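You operate a simulated robot arm through the tools that you are given. There is no shell and no other tool.

Carry out the task below with a simulated robot arm. There is one attempt and no reset: what you move stays moved.

Task
Top the tank up into the Fill band with the air on.
Fine: shutter to 50 % and air on before the lid opens; spill nothing; shut the lid, then switch the air off.
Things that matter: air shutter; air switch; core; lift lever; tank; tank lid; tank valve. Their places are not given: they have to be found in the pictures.

It is judged by the outcome, as a careful person would: the job done as asked, and still so three seconds after it is handed in. It fails if anything else is knocked over, pushed out of place, dropped, spilled or broken. Lids that push on must go on centred and level and be pressed home; caps that screw on are set level and turned clockwise until they are tight.

Robot
A 7-joint arm with a two-finger parallel gripper, fixed in place. Base frame: the origin is on the floor under the middle of its stand, x ahead of it, y to its left, z up. Units: m, degrees, N and s.
It reaches about 1.247 m from its shoulder. Its first joint turns from -132.0 to 132.0 degrees. Payload 3.91 kg.
The TCP is the grasp point between the finger pads, 0.03 m short of the fingertips. In the tool frame z runs along the fingers and y along their closing line. The gripper opens to 0.11 m. The fingers are 0.02 m wide and 0.01 m thick; the gripper's body (0.048 by 0.112 m) begins 0.055 m behind the TCP.
Orientation is told as [roll, pitch, yaw] about the base's x, y, z axes, in that order, counted from this pose: with the fingers straight down and closing along the base's y, the tool's x points along the base's -x, its y along +y and its z along -z.

Tools
- The arm moves only by the tool drive_tool. Its argument "moves" is a list of rows, each a list of 7 numbers: the closure, from 0 (fully open) to 1 (shut), then the shift along the tool's x, y, z in m, then the turn, a rotation vector about the tool's x, y, z in degrees. In form: [[gripper, x, y, z, wx, wy, wz], ...]. A call has 1 to 20 rows; each row is the pose to reach, as a shift and turn from the pose commanded when the call began, along the tool's axes at that moment. A row lasts 0.2 s, in which the tool goes at most 0.05 m and 8.6 degrees; a call with a longer step from one row to the next is refused whole, and so is a gripper value outside its range. A pose out of reach is approached as far as the arm can. The call stops where the force on the tool passes 90 N (or 10 N more than at its start, if that is more) or the arm is blocked; 0.2 s more then pass. The fingers move at their own pace (about 0.108 m/s each) and stop on an object; they squeeze with about 34 N. The grip force told is the motor's: it shows also when the fingers shut on nothing. Time passes only in rows, and 0.2 s behind the last, so rows that repeat a pose let the fingers close. It gives the time, the measured TCP pose, the force on the tool (base axes), the opening and the grip force at its end, in the units of the frame above (readings bear some noise), with the torque about the TCP (base axes, N m) and any sound that the robot's microphone picked up.
- Cameras (640 x 400 px; columns grow to the right, rows downward): "scene" is fixed at [0.2199, -0.5, 1.4913]; the picture's right is [0.91, -0.41, 0.00], its down [-0.20, -0.45, -0.87] and it looks along [0.36, 0.79, -0.50] (base axes); focal length 373 px, centre (320, 200). "wrist" rides on the gripper at [0.072, 0.017, -0.103] in the tool frame; the picture's right is [-0.23, 0.97, 0.00], its down [-0.76, -0.18, -0.62] and it looks along [-0.61, -0.14, 0.78] (tool axes); focal length 222 px, centre (320, 200).
- capture(camera): a new picture of that camera. The clock stands still meanwhile.
- locate(camera, pixels): there is no depth. For up to 12 entries [column, row, z] of the newest picture of that camera ("zoom" is the newest enlarged one), the place [x, y] in the base frame at which the ray of that pixel passes the height z, good to about 0.002 m. The clock stands still meanwhile.
- close_up(camera, box): a new picture of the part [left, top, right, bottom] of that camera's present view, enlarged. The clock stands still meanwhile.
- close_job(): hands the job in; it is judged then, once.

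Open the gripper and draw the arm clear of the work before you hand the job in, unless the task says otherwise.

The tools are called after "Call:" as name(argument=value, ...) on one line, values as JSON. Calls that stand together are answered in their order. drive_tool: Moves the arm, as the interface text tells. Its arguments: {"type":"object","properties":{"moves":{"type":"array"}},"required":["moves"]} The other tools are called the same way: capture (camera) takes a picture; locate (camera, pixels) gives the place at which the rays of pixels pass given heights; close_up (camera, box) takes an enlarged picture of a part of a camera's view; close_job () hands the job in.

At the start:

```text
time_s: 0.0
eef_pos: [0.4517, 0.4331, 1.2215]
orientation: [0.1, 0.0, 0.0]
contact_force: [-0.6, 0.1, -0.6]
torque: [0.01, -0.01, -0.01]
opening: 0.11
grip_force: 0.1
```

scene: 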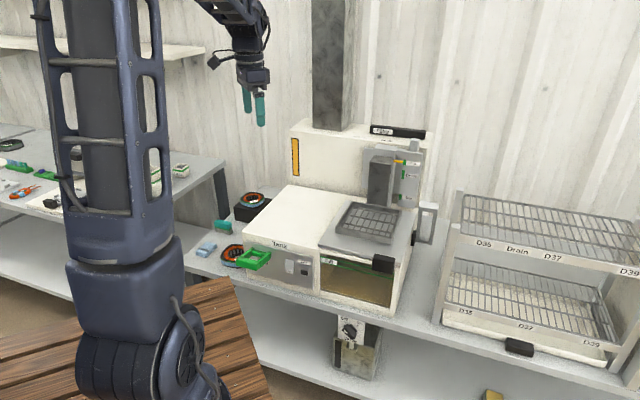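
wrist: 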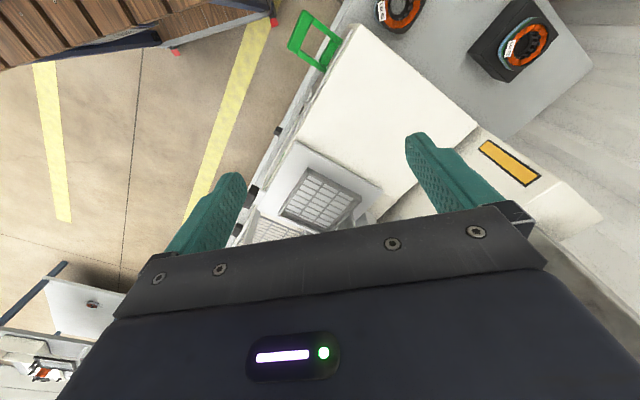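

I see the machine in the scene picture around columns 240-430, rows 120-310. I'll take enlarged views of it to find the parts.

Call:
close_up(camera="scene", box=[230, 110, 450, 248])

Call:
close_up(camera="scene", box=[230, 220, 450, 358])

Call:
close_up(camera="scene", box=[340, 110, 450, 179])

Call:
close_up(camera="scene", box=[180, 180, 330, 274])

```text
2.90 times, centred on (340, 179) of scene
```

zoom: 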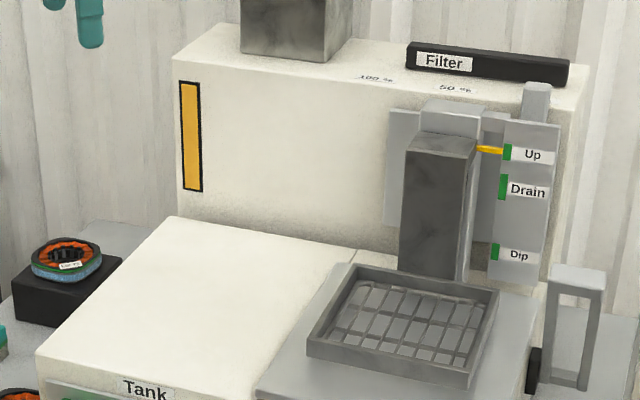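

```text
2.90 times, centred on (340, 289) of scene
```

zoom: 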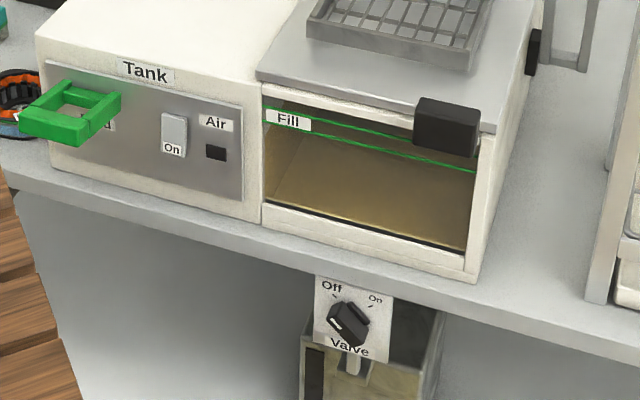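

```text
5.80 times, centred on (395, 144) of scene
```

zoom: 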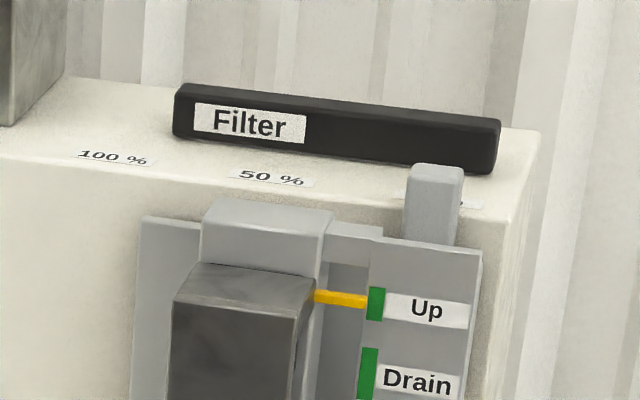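

```text
4.26 times, centred on (255, 227) of scene
```

zoom: 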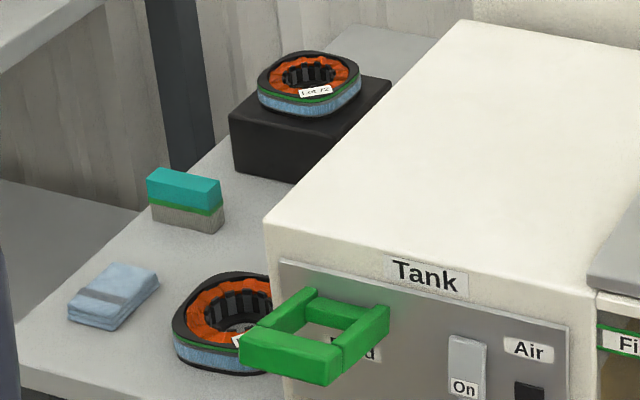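

The shutter tab is at about (415,147), next to the scale on the filter housing. I'll zoom further on the valve, switch panel, green handle and lower containers.

Call:
close_up(camera="scene", box=[320, 305, 400, 390])

Call:
close_up(camera="scene", box=[235, 235, 325, 291])

Call:
close_up(camera="scene", box=[310, 245, 410, 308])

Call:
close_up(camera="scene", box=[430, 180, 640, 400])

Call:
close_up(camera="scene", box=[0, 120, 230, 264])

Call:
close_up(camera="wrist", box=[220, 0, 640, 262])

```text
4.71 times, centred on (360, 348) of scene
```

zoom: 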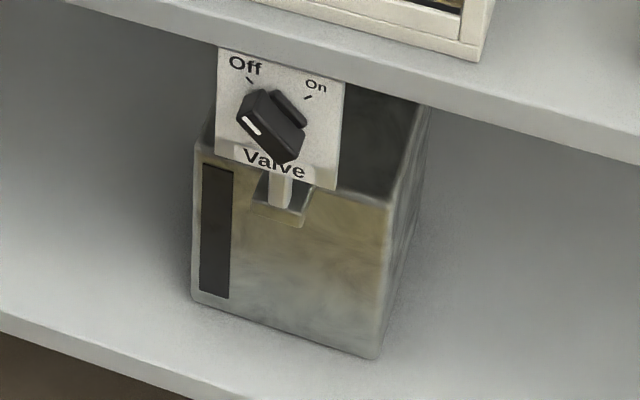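

```text
7.11 times, centred on (280, 263) of scene
```

zoom: 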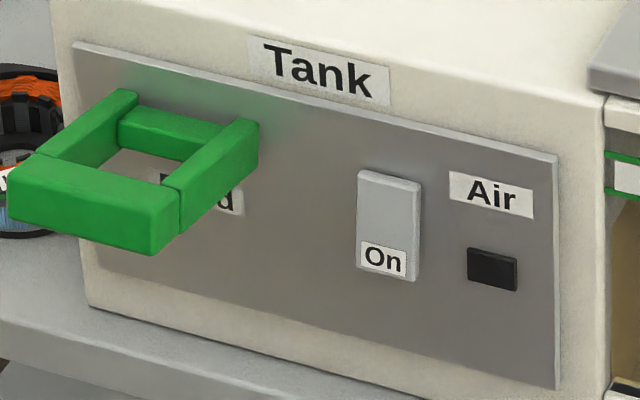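

```text
6.35 times, centred on (360, 276) of scene
```

zoom: 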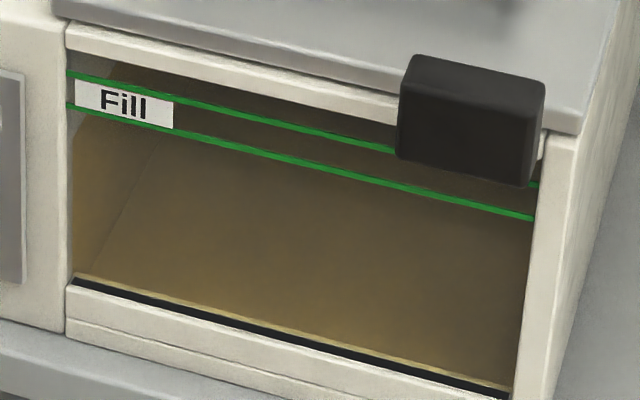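

```text
1.82 times, centred on (535, 290) of scene
```

zoom: 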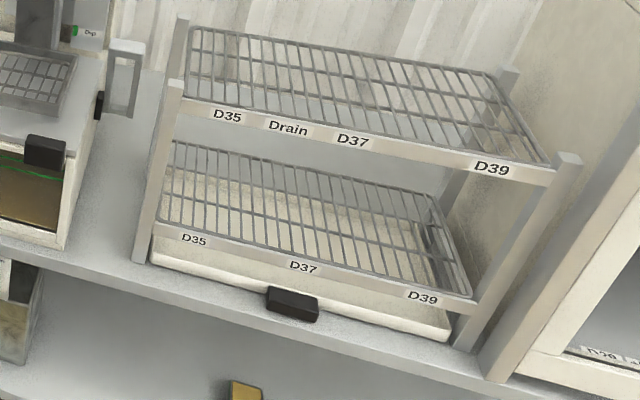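

```text
2.78 times, centred on (115, 192) of scene
```

zoom: 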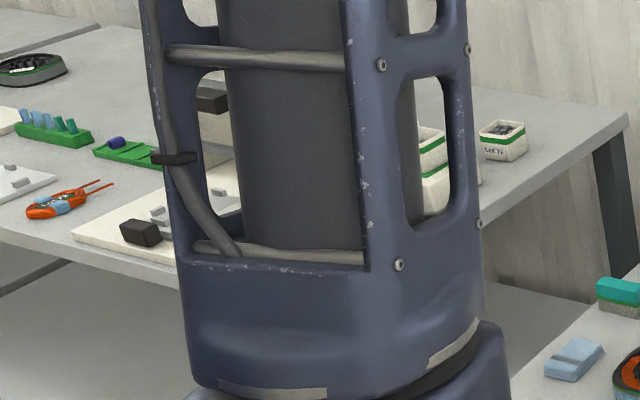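

```text
1.52 times, centred on (430, 131) of wrist
```

zoom: 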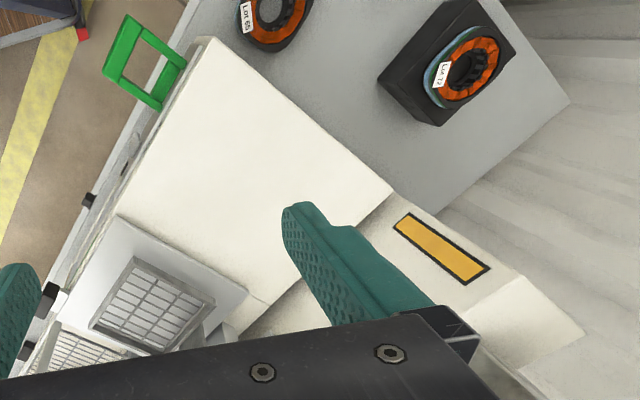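

The green handle's label and the knob setting are not readable yet. I'll triangulate the tank's front-left top corner (scene (242,231), wrist (358,25)) and other marks to get heights.

Call:
locate(camera="scene", pixels=[[242, 231, 0.9], [242, 231, 1.0], [242, 231, 1.1], [290, 187, 0.9], [290, 187, 1.0], [290, 187, 1.1], [415, 140, 1.1], [415, 140, 1.2], [415, 140, 1.3], [383, 262, 0.9], [383, 262, 1.0], [383, 262, 1.1]])

Call:
locate(camera="wrist", pixels=[[358, 25, 0.9], [358, 25, 1.0], [358, 25, 1.1], [477, 126, 0.9], [477, 126, 1.0], [477, 126, 1.1], [299, 145, 0.9], [299, 145, 1.0], [299, 145, 1.1]])

```text
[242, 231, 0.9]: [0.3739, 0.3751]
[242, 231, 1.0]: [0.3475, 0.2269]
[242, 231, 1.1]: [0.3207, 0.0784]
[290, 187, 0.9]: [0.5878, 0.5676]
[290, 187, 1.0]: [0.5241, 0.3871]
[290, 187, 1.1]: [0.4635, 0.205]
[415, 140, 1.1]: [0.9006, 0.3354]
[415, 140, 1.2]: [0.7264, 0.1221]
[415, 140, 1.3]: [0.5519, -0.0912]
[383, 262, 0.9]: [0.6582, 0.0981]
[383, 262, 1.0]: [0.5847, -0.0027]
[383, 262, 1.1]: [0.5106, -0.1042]
```

```text
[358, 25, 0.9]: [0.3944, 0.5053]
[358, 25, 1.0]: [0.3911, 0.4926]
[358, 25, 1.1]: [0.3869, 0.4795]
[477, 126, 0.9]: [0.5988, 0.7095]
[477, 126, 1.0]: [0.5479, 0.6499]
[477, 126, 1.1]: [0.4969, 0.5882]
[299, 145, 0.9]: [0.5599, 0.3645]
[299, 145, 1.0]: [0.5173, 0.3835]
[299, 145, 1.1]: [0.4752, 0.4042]
```

The tank top's front-left corner triangulates to about (0.40, 0.52, 0.80), and the machine is turned about 45° to the base. I'll locate more points on the z=0.80 plane.

Call:
locate(camera="scene", pixels=[[242, 231, 0.8], [290, 187, 0.8], [319, 252, 0.8], [402, 267, 0.8], [345, 205, 0.8], [415, 213, 0.8], [318, 243, 0.8], [185, 262, 0.6], [185, 262, 0.65], [200, 365, 0.2]])

Call:
locate(camera="wrist", pixels=[[358, 25, 0.8], [477, 126, 0.8], [299, 145, 0.8], [382, 185, 0.8], [320, 10, 0.75], [289, 45, 0.75], [328, 72, 0.75], [341, 38, 0.75]])

```text
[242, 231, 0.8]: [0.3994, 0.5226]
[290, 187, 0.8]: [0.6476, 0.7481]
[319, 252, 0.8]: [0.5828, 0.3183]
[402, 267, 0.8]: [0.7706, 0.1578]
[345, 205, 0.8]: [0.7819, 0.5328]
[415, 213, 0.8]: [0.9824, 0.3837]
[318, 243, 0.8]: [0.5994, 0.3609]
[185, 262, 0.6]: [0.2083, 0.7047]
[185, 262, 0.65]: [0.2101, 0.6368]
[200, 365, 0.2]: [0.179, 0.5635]
```

```text
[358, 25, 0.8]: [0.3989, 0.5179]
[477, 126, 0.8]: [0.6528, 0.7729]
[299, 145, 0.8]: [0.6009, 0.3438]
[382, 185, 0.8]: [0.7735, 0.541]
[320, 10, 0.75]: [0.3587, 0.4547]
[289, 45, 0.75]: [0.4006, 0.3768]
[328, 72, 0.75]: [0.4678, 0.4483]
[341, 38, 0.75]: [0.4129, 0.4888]
```

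The machine frame is now clear: front edge direction u≈(0.71,-0.71), depth v≈(0.71,0.71). I turn the tool 45° so the wrist camera looks into the machine, and shift above the lid's front to see the shutter and lift.

Call:
drive_tool(moves=[[0, -0.03, -0.027, -0.004, 0, 0, -5.6], [0, -0.06, -0.054, -0.008, 0, 0, -11.2], [0, -0.09, -0.081, -0.012, 0, 0, -16.9], [0, -0.12, -0.108, -0.016, 0, 0, -22.5], [0, -0.15, -0.135, -0.02, 0, 0, -28.1], [0, -0.18, -0.162, -0.024, 0, 0, -33.7], [0, -0.21, -0.189, -0.027, 0, 0, -39.4], [0, -0.235, -0.21, -0.03, 0, 0, -45]])

Call:
capture(camera="wrist")

Call:
capture(camera="scene")

```text
time_s: 1.8
eef_pos: [0.6858, 0.224, 1.2516]
orientation: [0.0, 0.0, 45.1]
contact_force: [-0.2, 0.3, 0.2]
torque: [-0.02, -0.01, -0.05]
opening: 0.1099
grip_force: 0.0
```

```text
taken
```

wrist: 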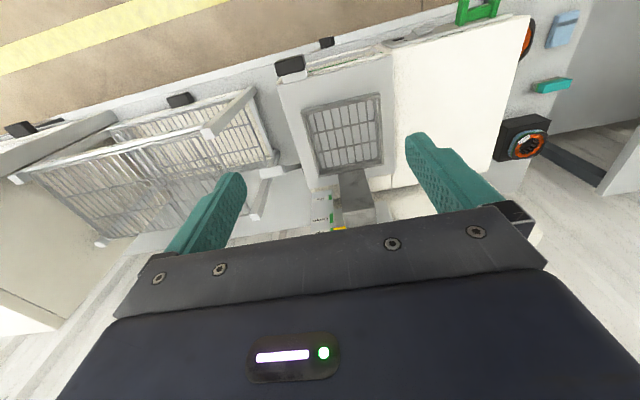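

```text
taken
```

scene: 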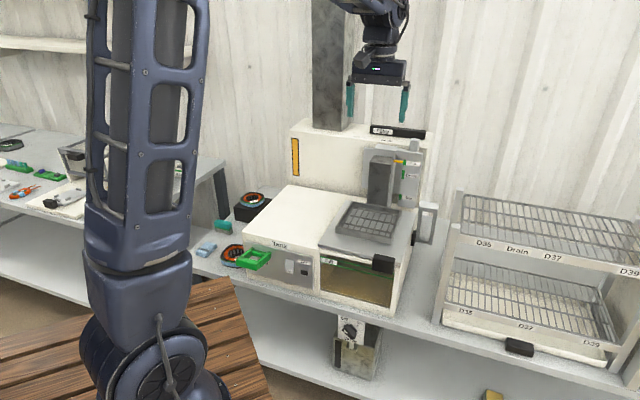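

The wrist view now shows the lid with basket at about (340,130) and the carriage at (355,200). I'll enlarge those views to understand the lid and the lift.

Call:
close_up(camera="wrist", box=[230, 30, 430, 155])

Call:
close_up(camera="wrist", box=[280, 140, 420, 240])

Call:
close_up(camera="scene", box=[390, 180, 470, 250])

Call:
close_up(camera="scene", box=[310, 190, 430, 310])

```text
3.20 times, centred on (330, 92) of wrist
```

zoom: 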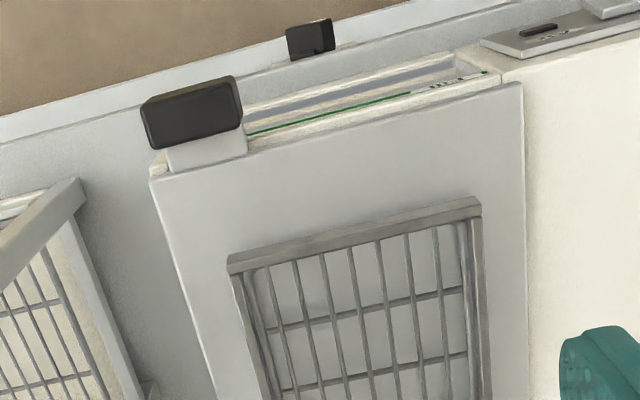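

```text
4.00 times, centred on (350, 190) of wrist
```

zoom: 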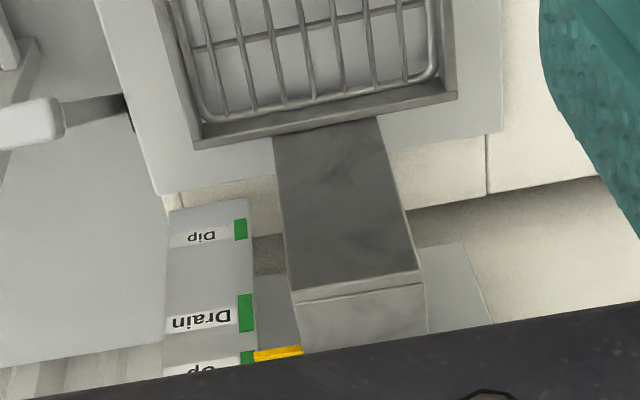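

```text
5.71 times, centred on (430, 215) of scene
```

zoom: 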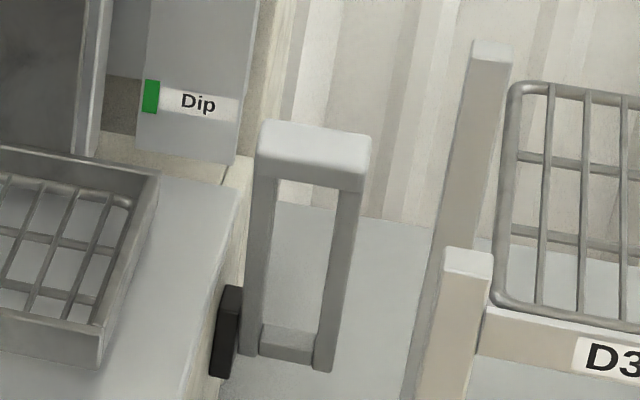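

```text
3.33 times, centred on (370, 250) of scene
```

zoom: 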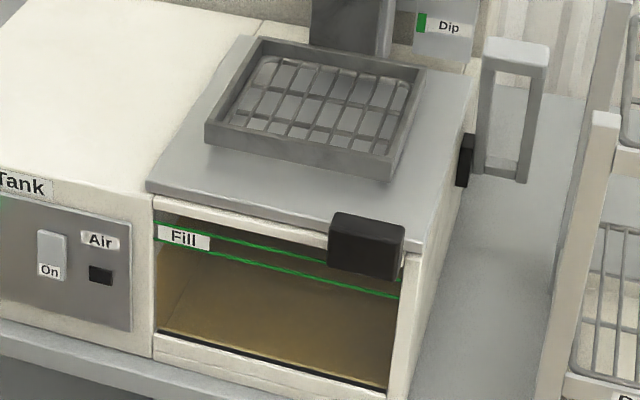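

The lift lever is the U-shaped arm on the tank's right side and the lid carries a black front handle. I move to the front of the left panel to read the green handle's label and see the air switch.

Call:
drive_tool(moves=[[0, 0.013, 0.028, 0.032, 0, 0, 0], [0, 0.026, 0.056, 0.064, 0, 0, 0], [0, 0.039, 0.084, 0.096, 0, 0, 0], [0, 0.052, 0.112, 0.128, 0, 0, 0], [0, 0.065, 0.14, 0.16, 0, 0, 0], [0, 0.078, 0.168, 0.192, 0, 0, 0], [0, 0.091, 0.196, 0.224, 0, 0, 0], [0, 0.104, 0.224, 0.256, 0, 0, 0], [0, 0.117, 0.252, 0.288, 0, 0, 0], [0, 0.13, 0.28, 0.32, 0, 0, 0], [0, 0.143, 0.307, 0.35, 0, 0, 0]])

Call:
capture(camera="wrist")

```text
time_s: 4.2
eef_pos: [0.3703, 0.3404, 0.9009]
orientation: [0.1, -0.1, 45.1]
contact_force: [1.0, 0.2, 0.1]
torque: [-0.01, 0.01, -0.01]
opening: 0.11
grip_force: 0.2
```

```text
taken
```

wrist: 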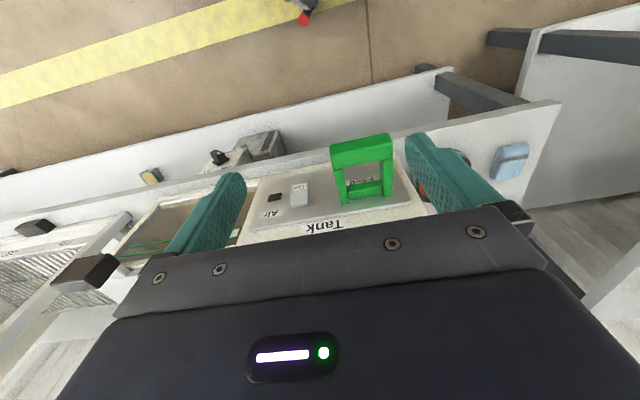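

The panel is now in view, with the green handle at (362,165), switch at (300,193) and lamp at (275,198). I enlarge to read labels.

Call:
close_up(camera="wrist", box=[240, 130, 410, 236])

Call:
close_up(camera="wrist", box=[325, 130, 400, 210])

Call:
close_up(camera="wrist", box=[190, 115, 300, 185])

Call:
close_up(camera="wrist", box=[0, 170, 260, 332])

```text
3.76 times, centred on (325, 183) of wrist
```

zoom: 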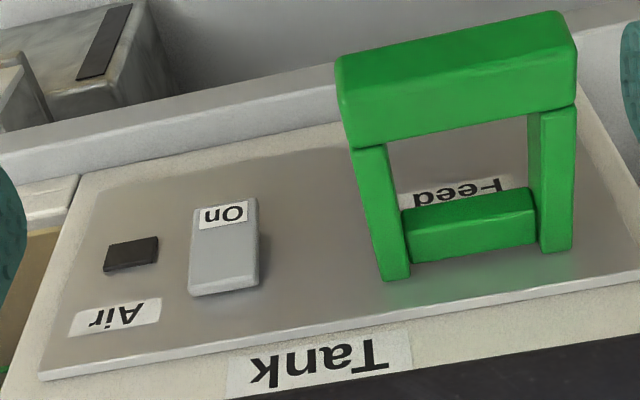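

```text
5.00 times, centred on (362, 170) of wrist
```

zoom: 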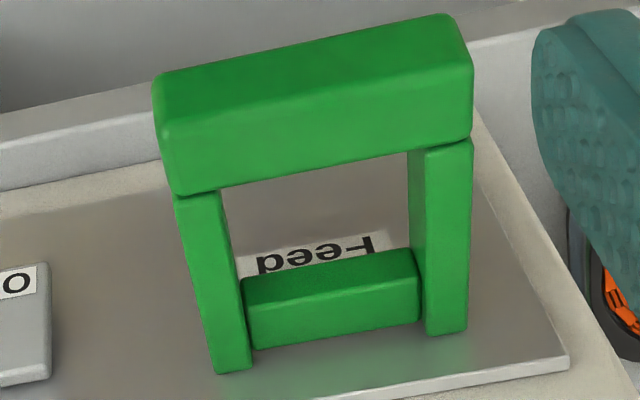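

```text
5.71 times, centred on (245, 150) of wrist
```

zoom: 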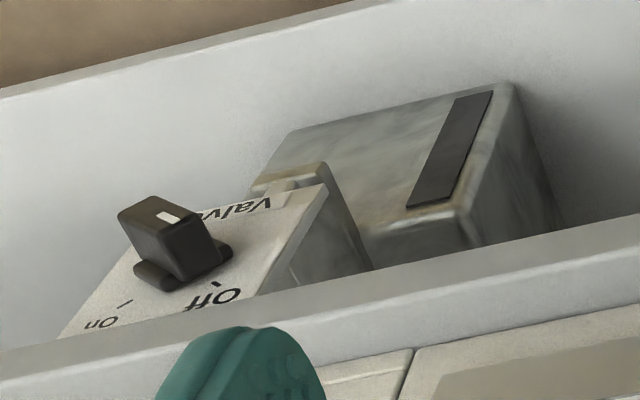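

```text
2.46 times, centred on (130, 251) of wrist
```

zoom: 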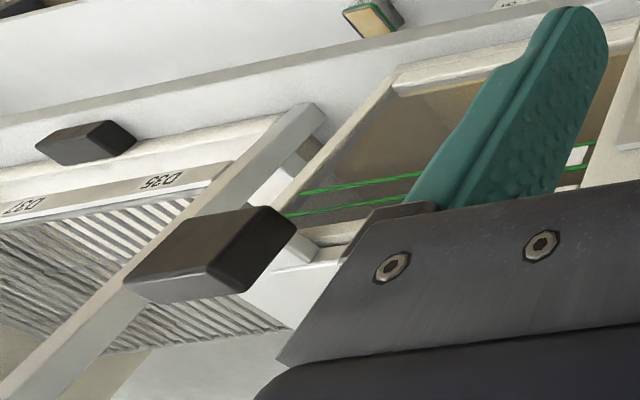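

The green lever reads "Feed", and the knob under the bench reads "Valve" (Off/On) with its spout over a can. I need heights: query the bench edge, tank bottom corner, switch and valve.

Call:
locate(camera="scene", pixels=[[247, 277, 0.65], [247, 277, 0.7], [298, 266, 0.7], [298, 266, 0.75], [349, 330, 0.5], [349, 330, 0.55], [349, 330, 0.6], [383, 262, 0.75], [383, 262, 0.8]])

Call:
locate(camera="wrist", pixels=[[300, 194, 0.7], [300, 194, 0.75], [276, 199, 0.7], [276, 199, 0.75], [220, 157, 0.5], [220, 157, 0.55], [220, 157, 0.6], [85, 275, 0.75], [85, 275, 0.8]])

```text
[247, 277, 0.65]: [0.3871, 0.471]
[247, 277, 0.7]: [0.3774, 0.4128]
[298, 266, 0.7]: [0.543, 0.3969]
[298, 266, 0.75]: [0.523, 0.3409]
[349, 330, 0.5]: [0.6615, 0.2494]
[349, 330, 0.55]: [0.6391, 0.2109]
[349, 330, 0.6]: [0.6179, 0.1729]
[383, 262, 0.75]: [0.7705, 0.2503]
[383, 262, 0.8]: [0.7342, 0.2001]
```

```text
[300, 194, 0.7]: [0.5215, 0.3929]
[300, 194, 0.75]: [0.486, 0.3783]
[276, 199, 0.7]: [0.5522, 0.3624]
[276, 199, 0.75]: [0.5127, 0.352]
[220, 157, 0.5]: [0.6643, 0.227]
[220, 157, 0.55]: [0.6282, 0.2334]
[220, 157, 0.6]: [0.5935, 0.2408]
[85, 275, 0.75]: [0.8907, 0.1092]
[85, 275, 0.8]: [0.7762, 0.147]
```

The valve knob is around u=0.30, v=0.62, z=0.52, and the bench top is at about z=0.605. I move in front of the valve to view it and the tank window better.

Call:
drive_tool(moves=[[0, 0.014, -0.036, 0.021, 0, 0, 0], [0, 0.028, -0.072, 0.042, 0, 0, 0], [0, 0.042, -0.108, 0.063, 0, 0, 0], [0, 0.056, -0.144, 0.084, 0, 0, 0], [0, 0.07, -0.18, 0.105, 0, 0, 0], [0, 0.085, -0.216, 0.127, 0, 0, 0], [0, 0.1, -0.25, 0.15, 0, 0, 0]])

Call:
capture(camera="wrist")

```text
time_s: 5.8
eef_pos: [0.4784, 0.0928, 0.7518]
orientation: [-0.1, 0.0, 44.9]
contact_force: [0.2, 0.4, 0.2]
torque: [-0.01, -0.01, -0.01]
opening: 0.11
grip_force: 0.1
```

```text
taken
```

wrist: 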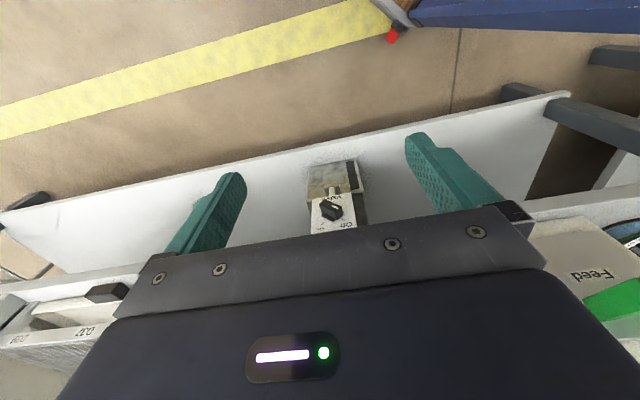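

The valve and can are at (335,195). I enlarge them.

Call:
close_up(camera="wrist", box=[285, 145, 395, 235])

Call:
close_up(camera="wrist", box=[540, 200, 640, 330])

```text
4.44 times, centred on (340, 190) of wrist
```

zoom: 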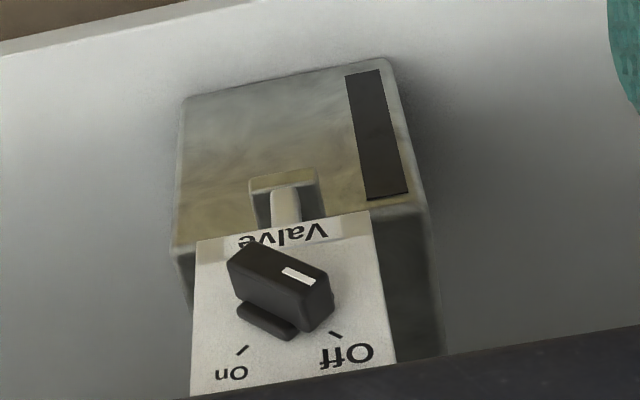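

```text
3.08 times, centred on (590, 265) of wrist
```

zoom: 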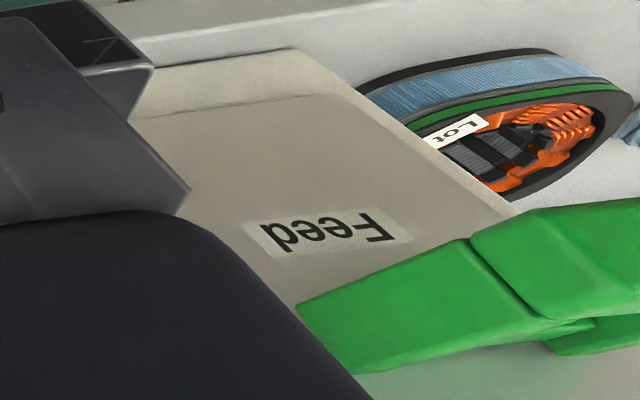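

The valve knob's mark points to Off, with its spout over the can, so it looks like the drain and I'll leave it. I now rise and go forward to view the shutter tab (around u=0.39, v=1.0, z≈1.05).

Call:
drive_tool(moves=[[0, 0, 0, -0.047, 0, 0, 0], [0, 0, 0, -0.094, 0, 0, 0], [0, 0, 0, -0.141, 0, 0, 0], [0, 0, 0, -0.188, 0, 0, 0], [0, 0, 0, -0.235, 0, 0, 0], [0, 0, 0, -0.282, 0, 0, 0], [0, 0, 0, -0.329, 0, 0, 0], [0, 0, 0, -0.376, 0, 0, 0], [0, 0, 0, -0.423, 0, 0, 0], [0, 0, 0, -0.47, 0, 0, 0], [0, -0.048, -0.008, -0.475, 0, 0, 0], [0, -0.096, -0.016, -0.48, 0, 0, 0], [0, -0.144, -0.024, -0.48, 0, 0, 0], [0, -0.192, -0.032, -0.48, 0, 0, 0], [0, -0.24, -0.04, -0.48, 0, 0, 0], [0, -0.288, -0.048, -0.48, 0, 0, 0], [0, -0.336, -0.056, -0.48, 0, 0, 0], [0, -0.384, -0.064, -0.48, 0, 0, 0], [0, -0.432, -0.072, -0.48, 0, 0, 0], [0, -0.48, -0.08, -0.48, 0, 0, 0]])

Call:
capture(camera="wrist")

Call:
capture(camera="scene")

```text
time_s: 10.0
eef_pos: [0.8722, 0.3747, 1.2327]
orientation: [0.0, -0.1, 45.1]
contact_force: [-0.3, 0.2, 0.9]
torque: [0.04, -0.03, 0.01]
opening: 0.1096
grip_force: 0.0
out of reach, approached as far as the arm can: row 1, 2, 3
```

```text
taken
```

wrist: 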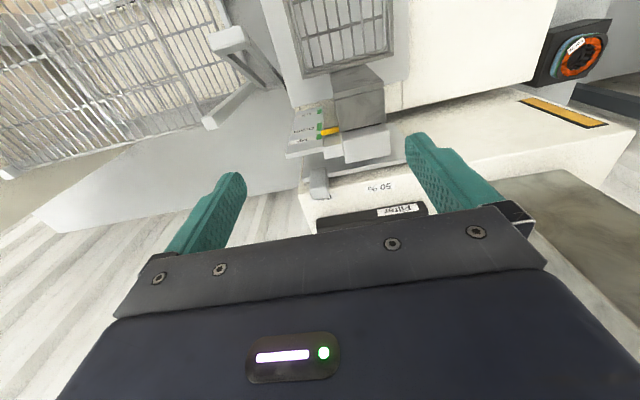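

```text
taken
```

scene: 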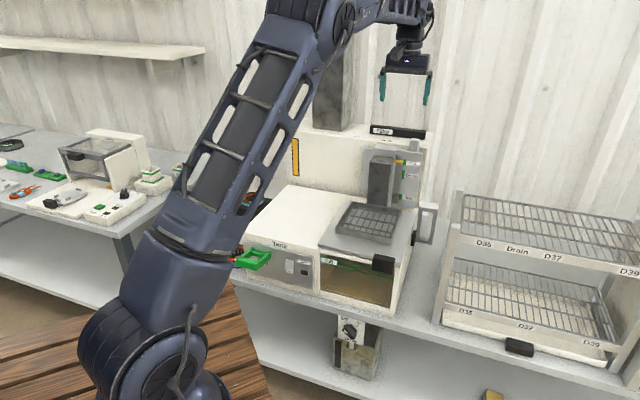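

The tab shows at about (318,183) in the wrist view, with the "50 %" mark at (378,187). I enlarge both views.

Call:
close_up(camera="wrist", box=[275, 95, 435, 230])

Call:
close_up(camera="scene", box=[350, 110, 450, 172])

Call:
close_up(camera="scene", box=[310, 245, 410, 308])

```text
2.96 times, centred on (355, 162) of wrist
```

zoom: 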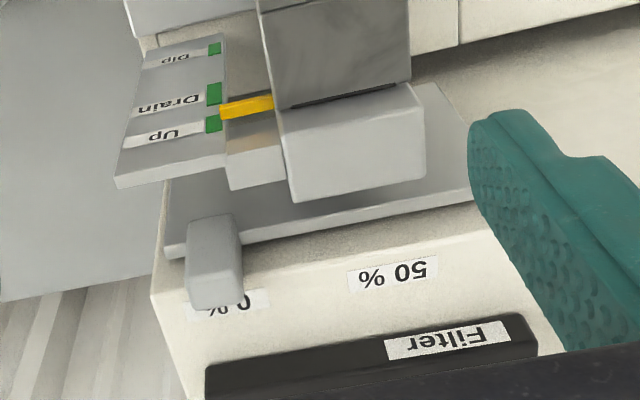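

```text
6.40 times, centred on (400, 141) of scene
```

zoom: 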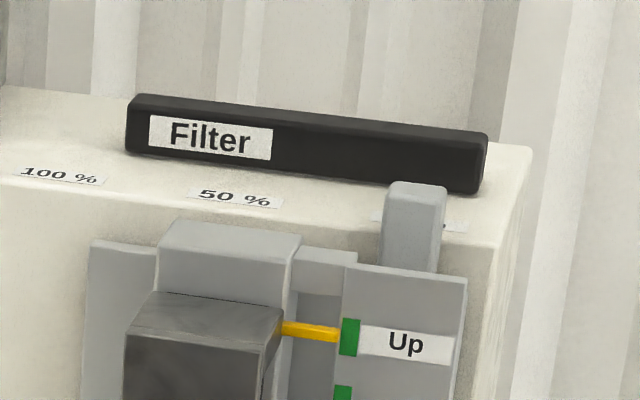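

```text
6.35 times, centred on (360, 276) of scene
```

zoom: 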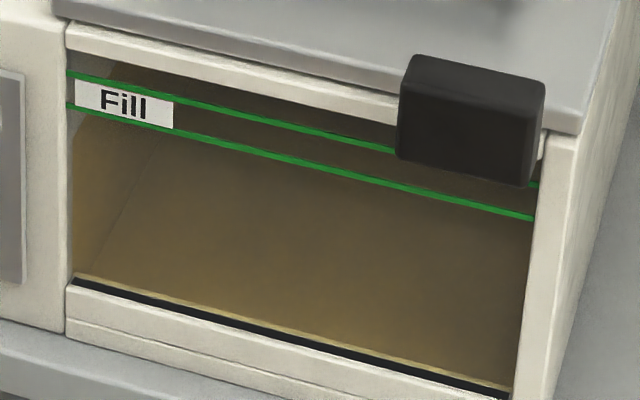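

I zoom closer on the tab to separate its front and top faces.

Call:
close_up(camera="wrist", box=[295, 155, 365, 215])

Call:
close_up(camera="scene", box=[390, 125, 440, 160])

```text
6.67 times, centred on (330, 185) of wrist
```

zoom: 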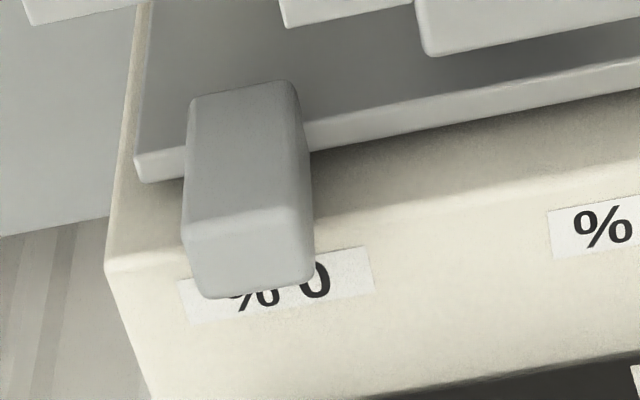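

```text
11.43 times, centred on (415, 142) of scene
```

zoom: 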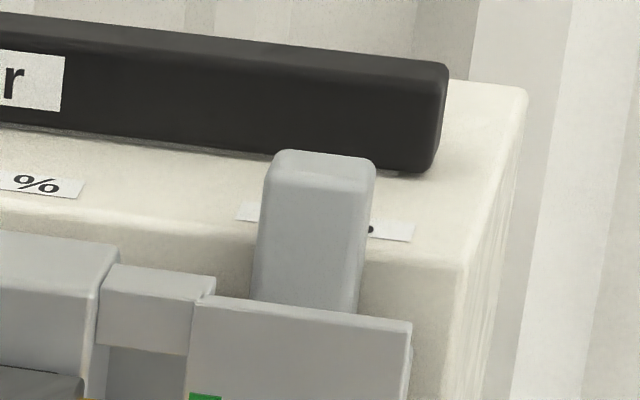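

Tab top centre is scene (415,139), wrist (319.5,193). I'll triangulate it plus the 0 %, 50 % and 100 % labels and the duct.

Call:
locate(camera="scene", pixels=[[415.2, 138.9, 1.0], [415.2, 138.9, 1.1], [386.7, 140.5, 1.0], [386.7, 140.5, 1.05], [415.4, 143.8, 1.0], [415.4, 143.8, 1.05], [359.4, 137.2, 1.0], [359.4, 137.2, 1.05], [348, 131, 1.0], [348, 131, 1.05], [397, 144, 1.0], [397, 144, 1.05]])

Call:
locate(camera="wrist", pixels=[[319.5, 193.2, 1.0], [319.5, 193.2, 1.1], [379.7, 186.7, 1.0], [379.7, 186.7, 1.05], [323.6, 197.7, 1.0], [323.6, 197.7, 1.05], [300, 208, 1.0], [300, 208, 1.05]])

```text
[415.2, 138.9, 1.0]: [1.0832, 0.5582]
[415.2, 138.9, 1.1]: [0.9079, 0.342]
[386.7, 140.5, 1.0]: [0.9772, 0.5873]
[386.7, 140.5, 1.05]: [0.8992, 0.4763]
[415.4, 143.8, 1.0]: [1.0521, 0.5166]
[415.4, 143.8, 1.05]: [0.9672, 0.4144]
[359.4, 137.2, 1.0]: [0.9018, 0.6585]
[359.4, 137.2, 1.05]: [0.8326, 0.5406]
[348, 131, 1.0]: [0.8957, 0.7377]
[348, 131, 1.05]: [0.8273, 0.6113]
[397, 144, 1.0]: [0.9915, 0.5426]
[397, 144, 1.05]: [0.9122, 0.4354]
```

```text
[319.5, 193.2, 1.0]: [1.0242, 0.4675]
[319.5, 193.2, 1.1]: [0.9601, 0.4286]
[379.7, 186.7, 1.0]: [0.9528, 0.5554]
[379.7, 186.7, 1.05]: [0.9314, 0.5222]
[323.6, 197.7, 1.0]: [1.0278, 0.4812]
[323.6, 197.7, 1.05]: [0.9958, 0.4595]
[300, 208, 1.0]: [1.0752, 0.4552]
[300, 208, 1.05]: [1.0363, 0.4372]
```

Tab top is at u=0.384, v=1.017, z=1.052, and the scale marks are at u≈0.383 (0 %), 0.2845 (50 %), 0.187 (100 %), so the tab must move about 0.099 m left. I check nearby heights (lift top block, plate edge, filter bar) before going down on it.

Call:
locate(camera="scene", pixels=[[378.1, 144.4, 1.0], [378.1, 144.4, 1.05], [396.6, 149.5, 1.0], [396.6, 149.5, 1.05], [423, 153, 1.0], [423, 153, 1.05], [425, 130, 1.05], [425, 130, 1.1]])

Call:
locate(camera="wrist", pixels=[[390.5, 168, 0.95], [390.5, 168, 1.0], [346, 176, 0.95], [346, 176, 1.0], [285.5, 171, 0.95], [285.5, 171, 1.0], [304, 178, 1.0], [304, 178, 0.95]])

```text
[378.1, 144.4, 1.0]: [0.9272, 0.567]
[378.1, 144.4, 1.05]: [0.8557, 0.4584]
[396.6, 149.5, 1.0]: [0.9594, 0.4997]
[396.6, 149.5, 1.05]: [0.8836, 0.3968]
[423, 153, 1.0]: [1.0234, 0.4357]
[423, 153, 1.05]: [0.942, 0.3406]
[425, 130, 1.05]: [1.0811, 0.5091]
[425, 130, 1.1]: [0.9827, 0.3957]
```

```text
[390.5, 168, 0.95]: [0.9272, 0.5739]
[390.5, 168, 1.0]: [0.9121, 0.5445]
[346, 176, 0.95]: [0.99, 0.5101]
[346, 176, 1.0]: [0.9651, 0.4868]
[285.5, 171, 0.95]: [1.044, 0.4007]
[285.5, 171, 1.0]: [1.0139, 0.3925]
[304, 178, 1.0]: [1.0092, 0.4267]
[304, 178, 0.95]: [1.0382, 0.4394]
```

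The lift block's top is at z≈1.014, so fingertips at about 1.03 clear it while still holding the tab (top 1.052). I move above the tab and look between the fingers.

Call:
drive_tool(moves=[[0, -0.045, -0.011, 0, 0, 0, 0], [0, -0.09, -0.022, 0, 0, 0, 0], [0, -0.1364, -0.0334, 0, 0, 0, 0], [0, -0.1364, -0.0334, 0.04, 0, 0, 0], [0, -0.1364, -0.0334, 0.08, 0, 0, 0], [0, -0.1364, -0.0334, 0.1115, 0, 0, 0], [0, -0.1364, -0.0334, 0.1115, 0, 0, 0]])

Call:
capture(camera="wrist")

Call:
close_up(camera="scene", box=[340, 80, 460, 172])

```text
time_s: 11.6
eef_pos: [0.9891, 0.4466, 1.119]
orientation: [0.0, -0.1, 45.0]
contact_force: [-0.7, 0.3, -0.5]
torque: [-0.01, 0.02, -0.01]
opening: 0.1099
grip_force: 0.0
out of reach, approached as far as the arm can: row 3, 4
```

```text
taken
```

wrist: 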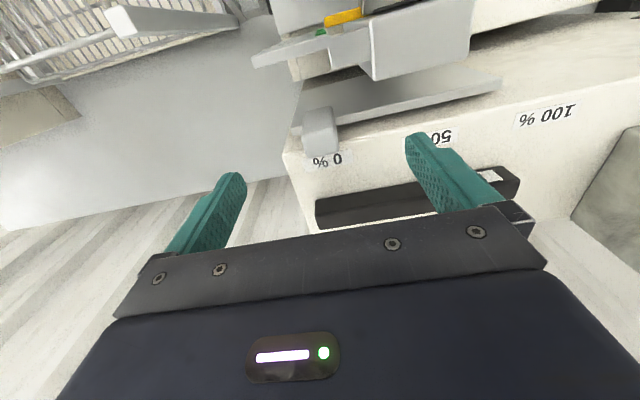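

```text
4.35 times, centred on (400, 126) of scene
```

zoom: 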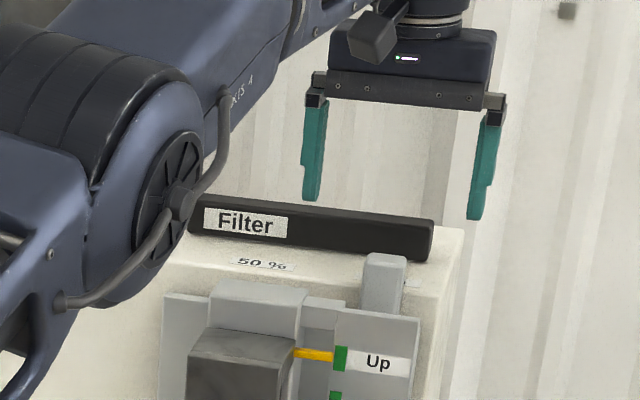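

The tab is at (320,130) with the fingers either side. I zoom to refine its place.

Call:
close_up(camera="wrist", box=[270, 70, 390, 180])

```text
3.64 times, centred on (330, 125) of wrist
```

zoom: 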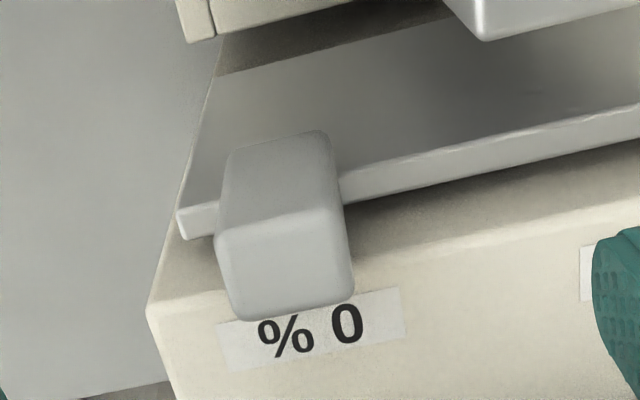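

I locate the tab's top-face corners at z≈1.052 using this zoom.

Call:
locate(camera="zoom", pixels=[[217, 235, 1.052], [342, 208, 1.052], [352, 295, 1.052], [232, 318, 1.052], [286, 264, 1.052], [180, 222, 1.02], [640, 120, 1.02], [312, 330, 1.0215], [485, 35, 1.014], [150, 310, 1.0215]])

```text
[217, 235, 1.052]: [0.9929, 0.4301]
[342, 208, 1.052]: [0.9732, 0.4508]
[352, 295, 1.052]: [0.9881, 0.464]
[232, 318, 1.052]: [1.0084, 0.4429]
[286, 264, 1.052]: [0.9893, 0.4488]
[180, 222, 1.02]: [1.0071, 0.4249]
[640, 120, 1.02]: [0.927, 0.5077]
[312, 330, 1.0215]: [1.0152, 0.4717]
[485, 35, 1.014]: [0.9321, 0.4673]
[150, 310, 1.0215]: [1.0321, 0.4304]
```

The tab spans u 0.370–0.399, v 1.007–1.027, and the TCP is centred over it. I descend so the tips reach about z=1.03 and close.

Call:
drive_tool(moves=[[0, 0, 0, 0.02, 0, 0, 0], [0, 0, 0, 0.04, 0, 0, 0], [0, 0, 0, 0.06, 0, 0, 0], [0.5, 0, 0, 0.06, 0, 0, 0], [1, 0, 0, 0.06, 0, 0, 0], [1, 0, 0, 0.06, 0, 0, 0], [1, 0, 0, 0.06, 0, 0, 0]])

Call:
capture(camera="wrist")

```text
time_s: 13.2
eef_pos: [0.9895, 0.4478, 1.0596]
orientation: [-0.1, 0.0, 45.0]
contact_force: [0.7, -2.3, -2.5]
torque: [0.66, -0.93, -0.13]
opening: 0.0295
grip_force: 45.4
```

```text
taken
```

wrist: 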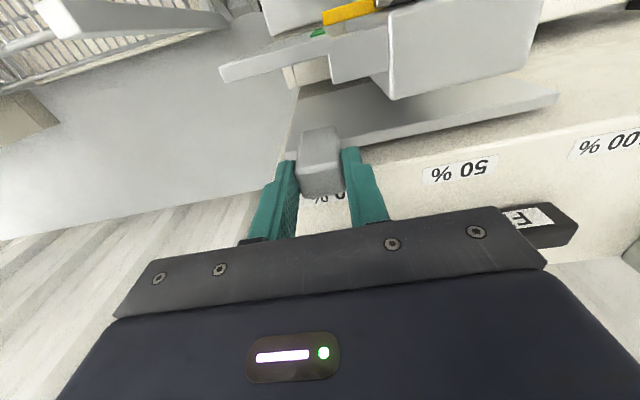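

The tab is held (opening 0.0295). I slide it along -u (tool +y) in small steps, first about 0.05 m.

Call:
drive_tool(moves=[[1, 0, 0.008, 0, 0, 0, 0], [1, 0, 0.018, 0, 0, 0, 0], [1, 0, 0.028, 0, 0, 0, 0], [1, 0, 0.038, 0, 0, 0, 0], [1, 0, 0.05, 0, 0, 0, 0]])

Call:
capture(camera="wrist")

```text
time_s: 14.4
eef_pos: [0.9546, 0.4841, 1.0597]
orientation: [0.0, 0.0, 45.0]
contact_force: [0.3, 2.3, -6.5]
torque: [-0.69, 0.54, -0.16]
opening: 0.0299
grip_force: 45.3
```

```text
taken
```

wrist: 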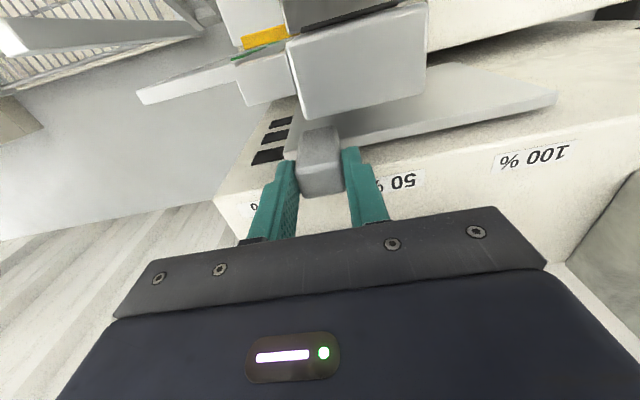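

The shutter plate moved with the tab, uncovering slots. I locate the 50 % and 100 % labels more exactly before the rest of the slide.

Call:
close_up(camera="wrist", box=[360, 120, 600, 240])

```text
2.67 times, centred on (480, 180) of wrist
```

zoom: 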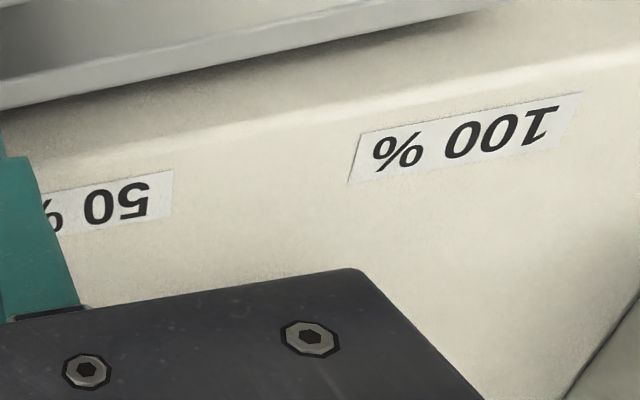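

I locate the label centres/edges from this zoom.

Call:
locate(camera="zoom", pixels=[[349, 160, 1.0215], [577, 118, 1.0215], [465, 138, 1.0215], [170, 196, 1.0215], [60, 217, 1.0215]])

```text
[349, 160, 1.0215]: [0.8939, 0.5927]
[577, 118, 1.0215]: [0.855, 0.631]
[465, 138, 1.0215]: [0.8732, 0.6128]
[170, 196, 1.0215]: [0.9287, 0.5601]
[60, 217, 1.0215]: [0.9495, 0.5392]
```

The 50 % mark centre is u≈0.285; the tab is now at u≈0.333, so I slide another 0.049 m, release, and rise.

Call:
drive_tool(moves=[[1, 0, 0.01, 0, 0, 0, 0], [1, 0, 0.02, 0, 0, 0, 0], [1, 0, 0.03, 0, 0, 0, 0], [1, 0, 0.04, 0, 0, 0, 0], [1, 0, 0.049, 0, 0, 0, 0], [1, 0, 0.049, 0, 0, 0, 0], [1, 0, 0.049, 0, 0, 0, 0]])

Call:
close_up(camera="scene", box=[340, 90, 450, 170])

Call:
capture(camera="wrist")

```text
time_s: 16.0
eef_pos: [0.9206, 0.5184, 1.0597]
orientation: [0.0, -0.1, 44.9]
contact_force: [0.1, 4.1, -9.7]
torque: [-0.27, 0.53, 0.19]
opening: 0.0298
grip_force: 44.7
```

```text
5.00 times, centred on (395, 130) of scene
```

zoom: 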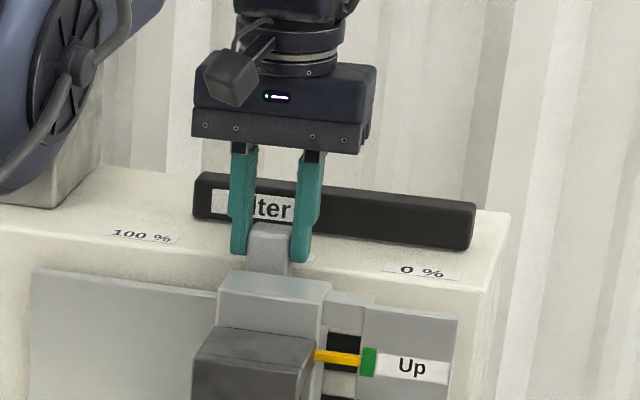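

```text
taken
```

wrist: 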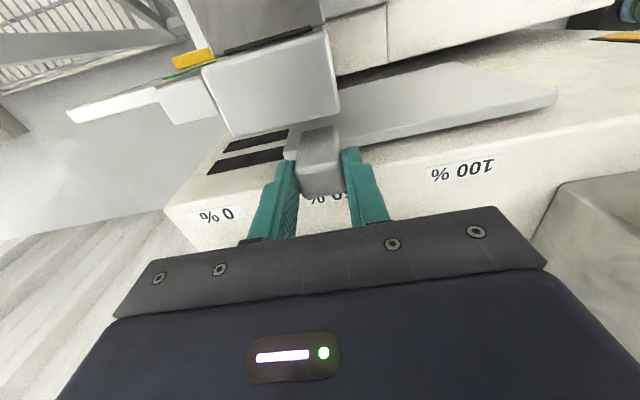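

TCP u reads 0.284, on the mark. I open the fingers and rise straight up, then check.

Call:
drive_tool(moves=[[0.6, 0, 0, 0, 0, 0, 0], [0.4, 0, 0, 0, 0, 0, 0], [0.4, 0, 0, 0, 0, 0, 0], [0.4, 0, 0, -0.03, 0, 0, 0], [0.4, 0, 0, -0.07, 0, 0, 0], [0.4, 0, 0, -0.11, 0, 0, 0]])

Call:
capture(camera="wrist")

Call:
close_up(camera="scene", box=[340, 90, 450, 170])

```text
time_s: 17.4
eef_pos: [0.921, 0.5175, 1.171]
orientation: [0.0, -0.1, 45.0]
contact_force: [0.2, -0.1, -0.3]
torque: [0.02, 0.0, 0.02]
opening: 0.0659
grip_force: 0.1
```

```text
taken
```

wrist: 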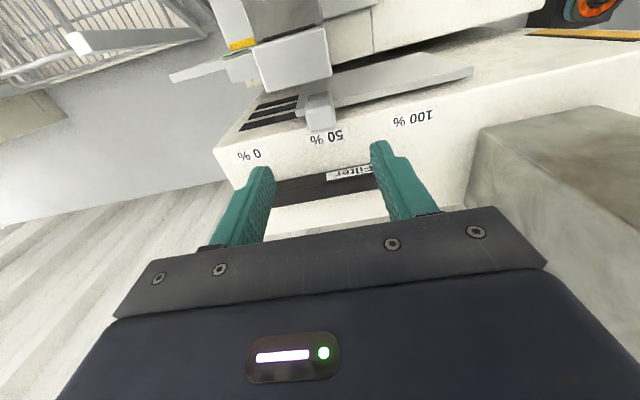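

```text
5.00 times, centred on (395, 130) of scene
```

zoom: 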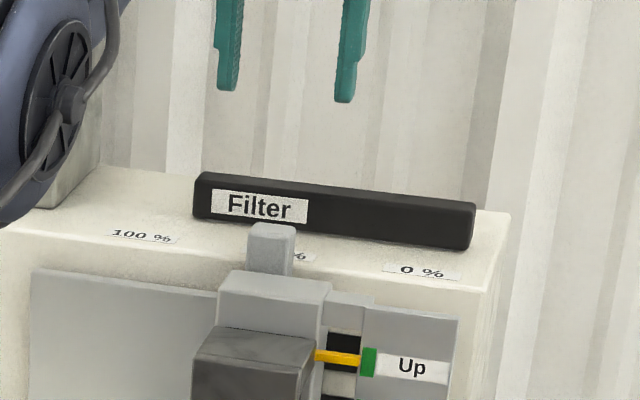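

I zoom on the tab and label in the wrist view to check centring.

Call:
close_up(camera="wrist", box=[225, 75, 450, 180])

```text
2.84 times, centred on (338, 128) of wrist
```

zoom: 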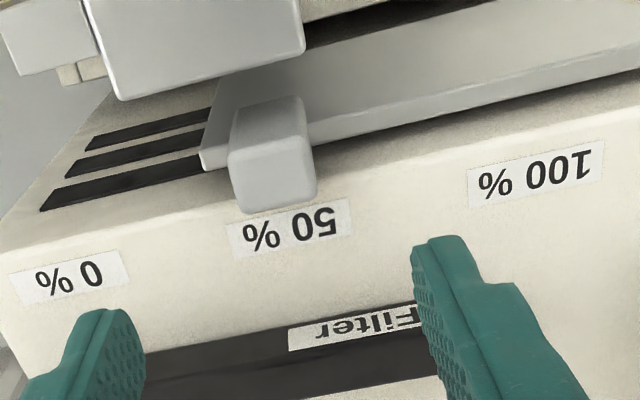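

Call:
locate(camera="zoom", pixels=[[70, 277, 1.0215], [289, 228, 1.0215], [535, 173, 1.0215], [229, 158, 1.052], [310, 140, 1.052], [316, 195, 1.052], [240, 212, 1.052]])

```text
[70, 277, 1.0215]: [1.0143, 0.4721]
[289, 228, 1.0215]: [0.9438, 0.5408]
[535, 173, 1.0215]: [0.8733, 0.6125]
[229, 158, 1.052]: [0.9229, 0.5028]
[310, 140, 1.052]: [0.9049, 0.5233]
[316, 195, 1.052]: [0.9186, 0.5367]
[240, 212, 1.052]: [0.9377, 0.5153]
```

Shutter tab sits at u=0.284 vs mark 0.285: about 50 %. Next is the air switch; I back the arm out above the machine to u≈0.10, v≈0.45, z≈1.0 and take fresh pictures.

Call:
drive_tool(moves=[[0.4, 0.04, 0.013, 0, 0, 0, 0], [0.4, 0.08, 0.026, 0, 0, 0, 0], [0.4, 0.12, 0.039, 0, 0, 0, 0], [0.4, 0.16, 0.052, 0, 0, 0, 0], [0.4, 0.2, 0.065, 0, 0, 0, 0], [0.4, 0.24, 0.078, 0, 0, 0, 0], [0.7, 0.28, 0.091, 0, 0, 0, 0], [1, 0.32, 0.104, 0.02, 0, 0, 0], [1, 0.36, 0.117, 0.045, 0, 0, 0], [1, 0.4, 0.13, 0.07, 0, 0, 0], [1, 0.44, 0.143, 0.095, 0, 0, 0], [1, 0.48, 0.156, 0.12, 0, 0, 0], [1, 0.52, 0.169, 0.145, 0, 0, 0], [1, 0.56, 0.185, 0.17, 0, 0, 0]])

Call:
capture(camera="wrist")

Call:
capture(camera="scene")

```text
time_s: 20.4
eef_pos: [0.3937, 0.2519, 1.0003]
orientation: [0.0, 0.0, 44.9]
contact_force: [-0.7, 0.0, 0.5]
torque: [-0.03, 0.0, 0.02]
opening: 0.0
grip_force: 34.4
```

```text
taken
```

wrist: 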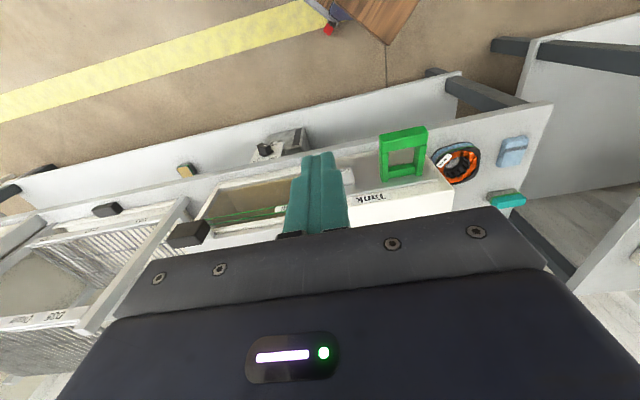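

```text
taken
```

scene: 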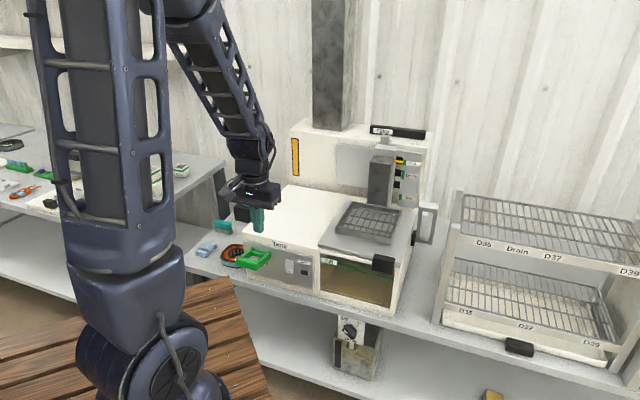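

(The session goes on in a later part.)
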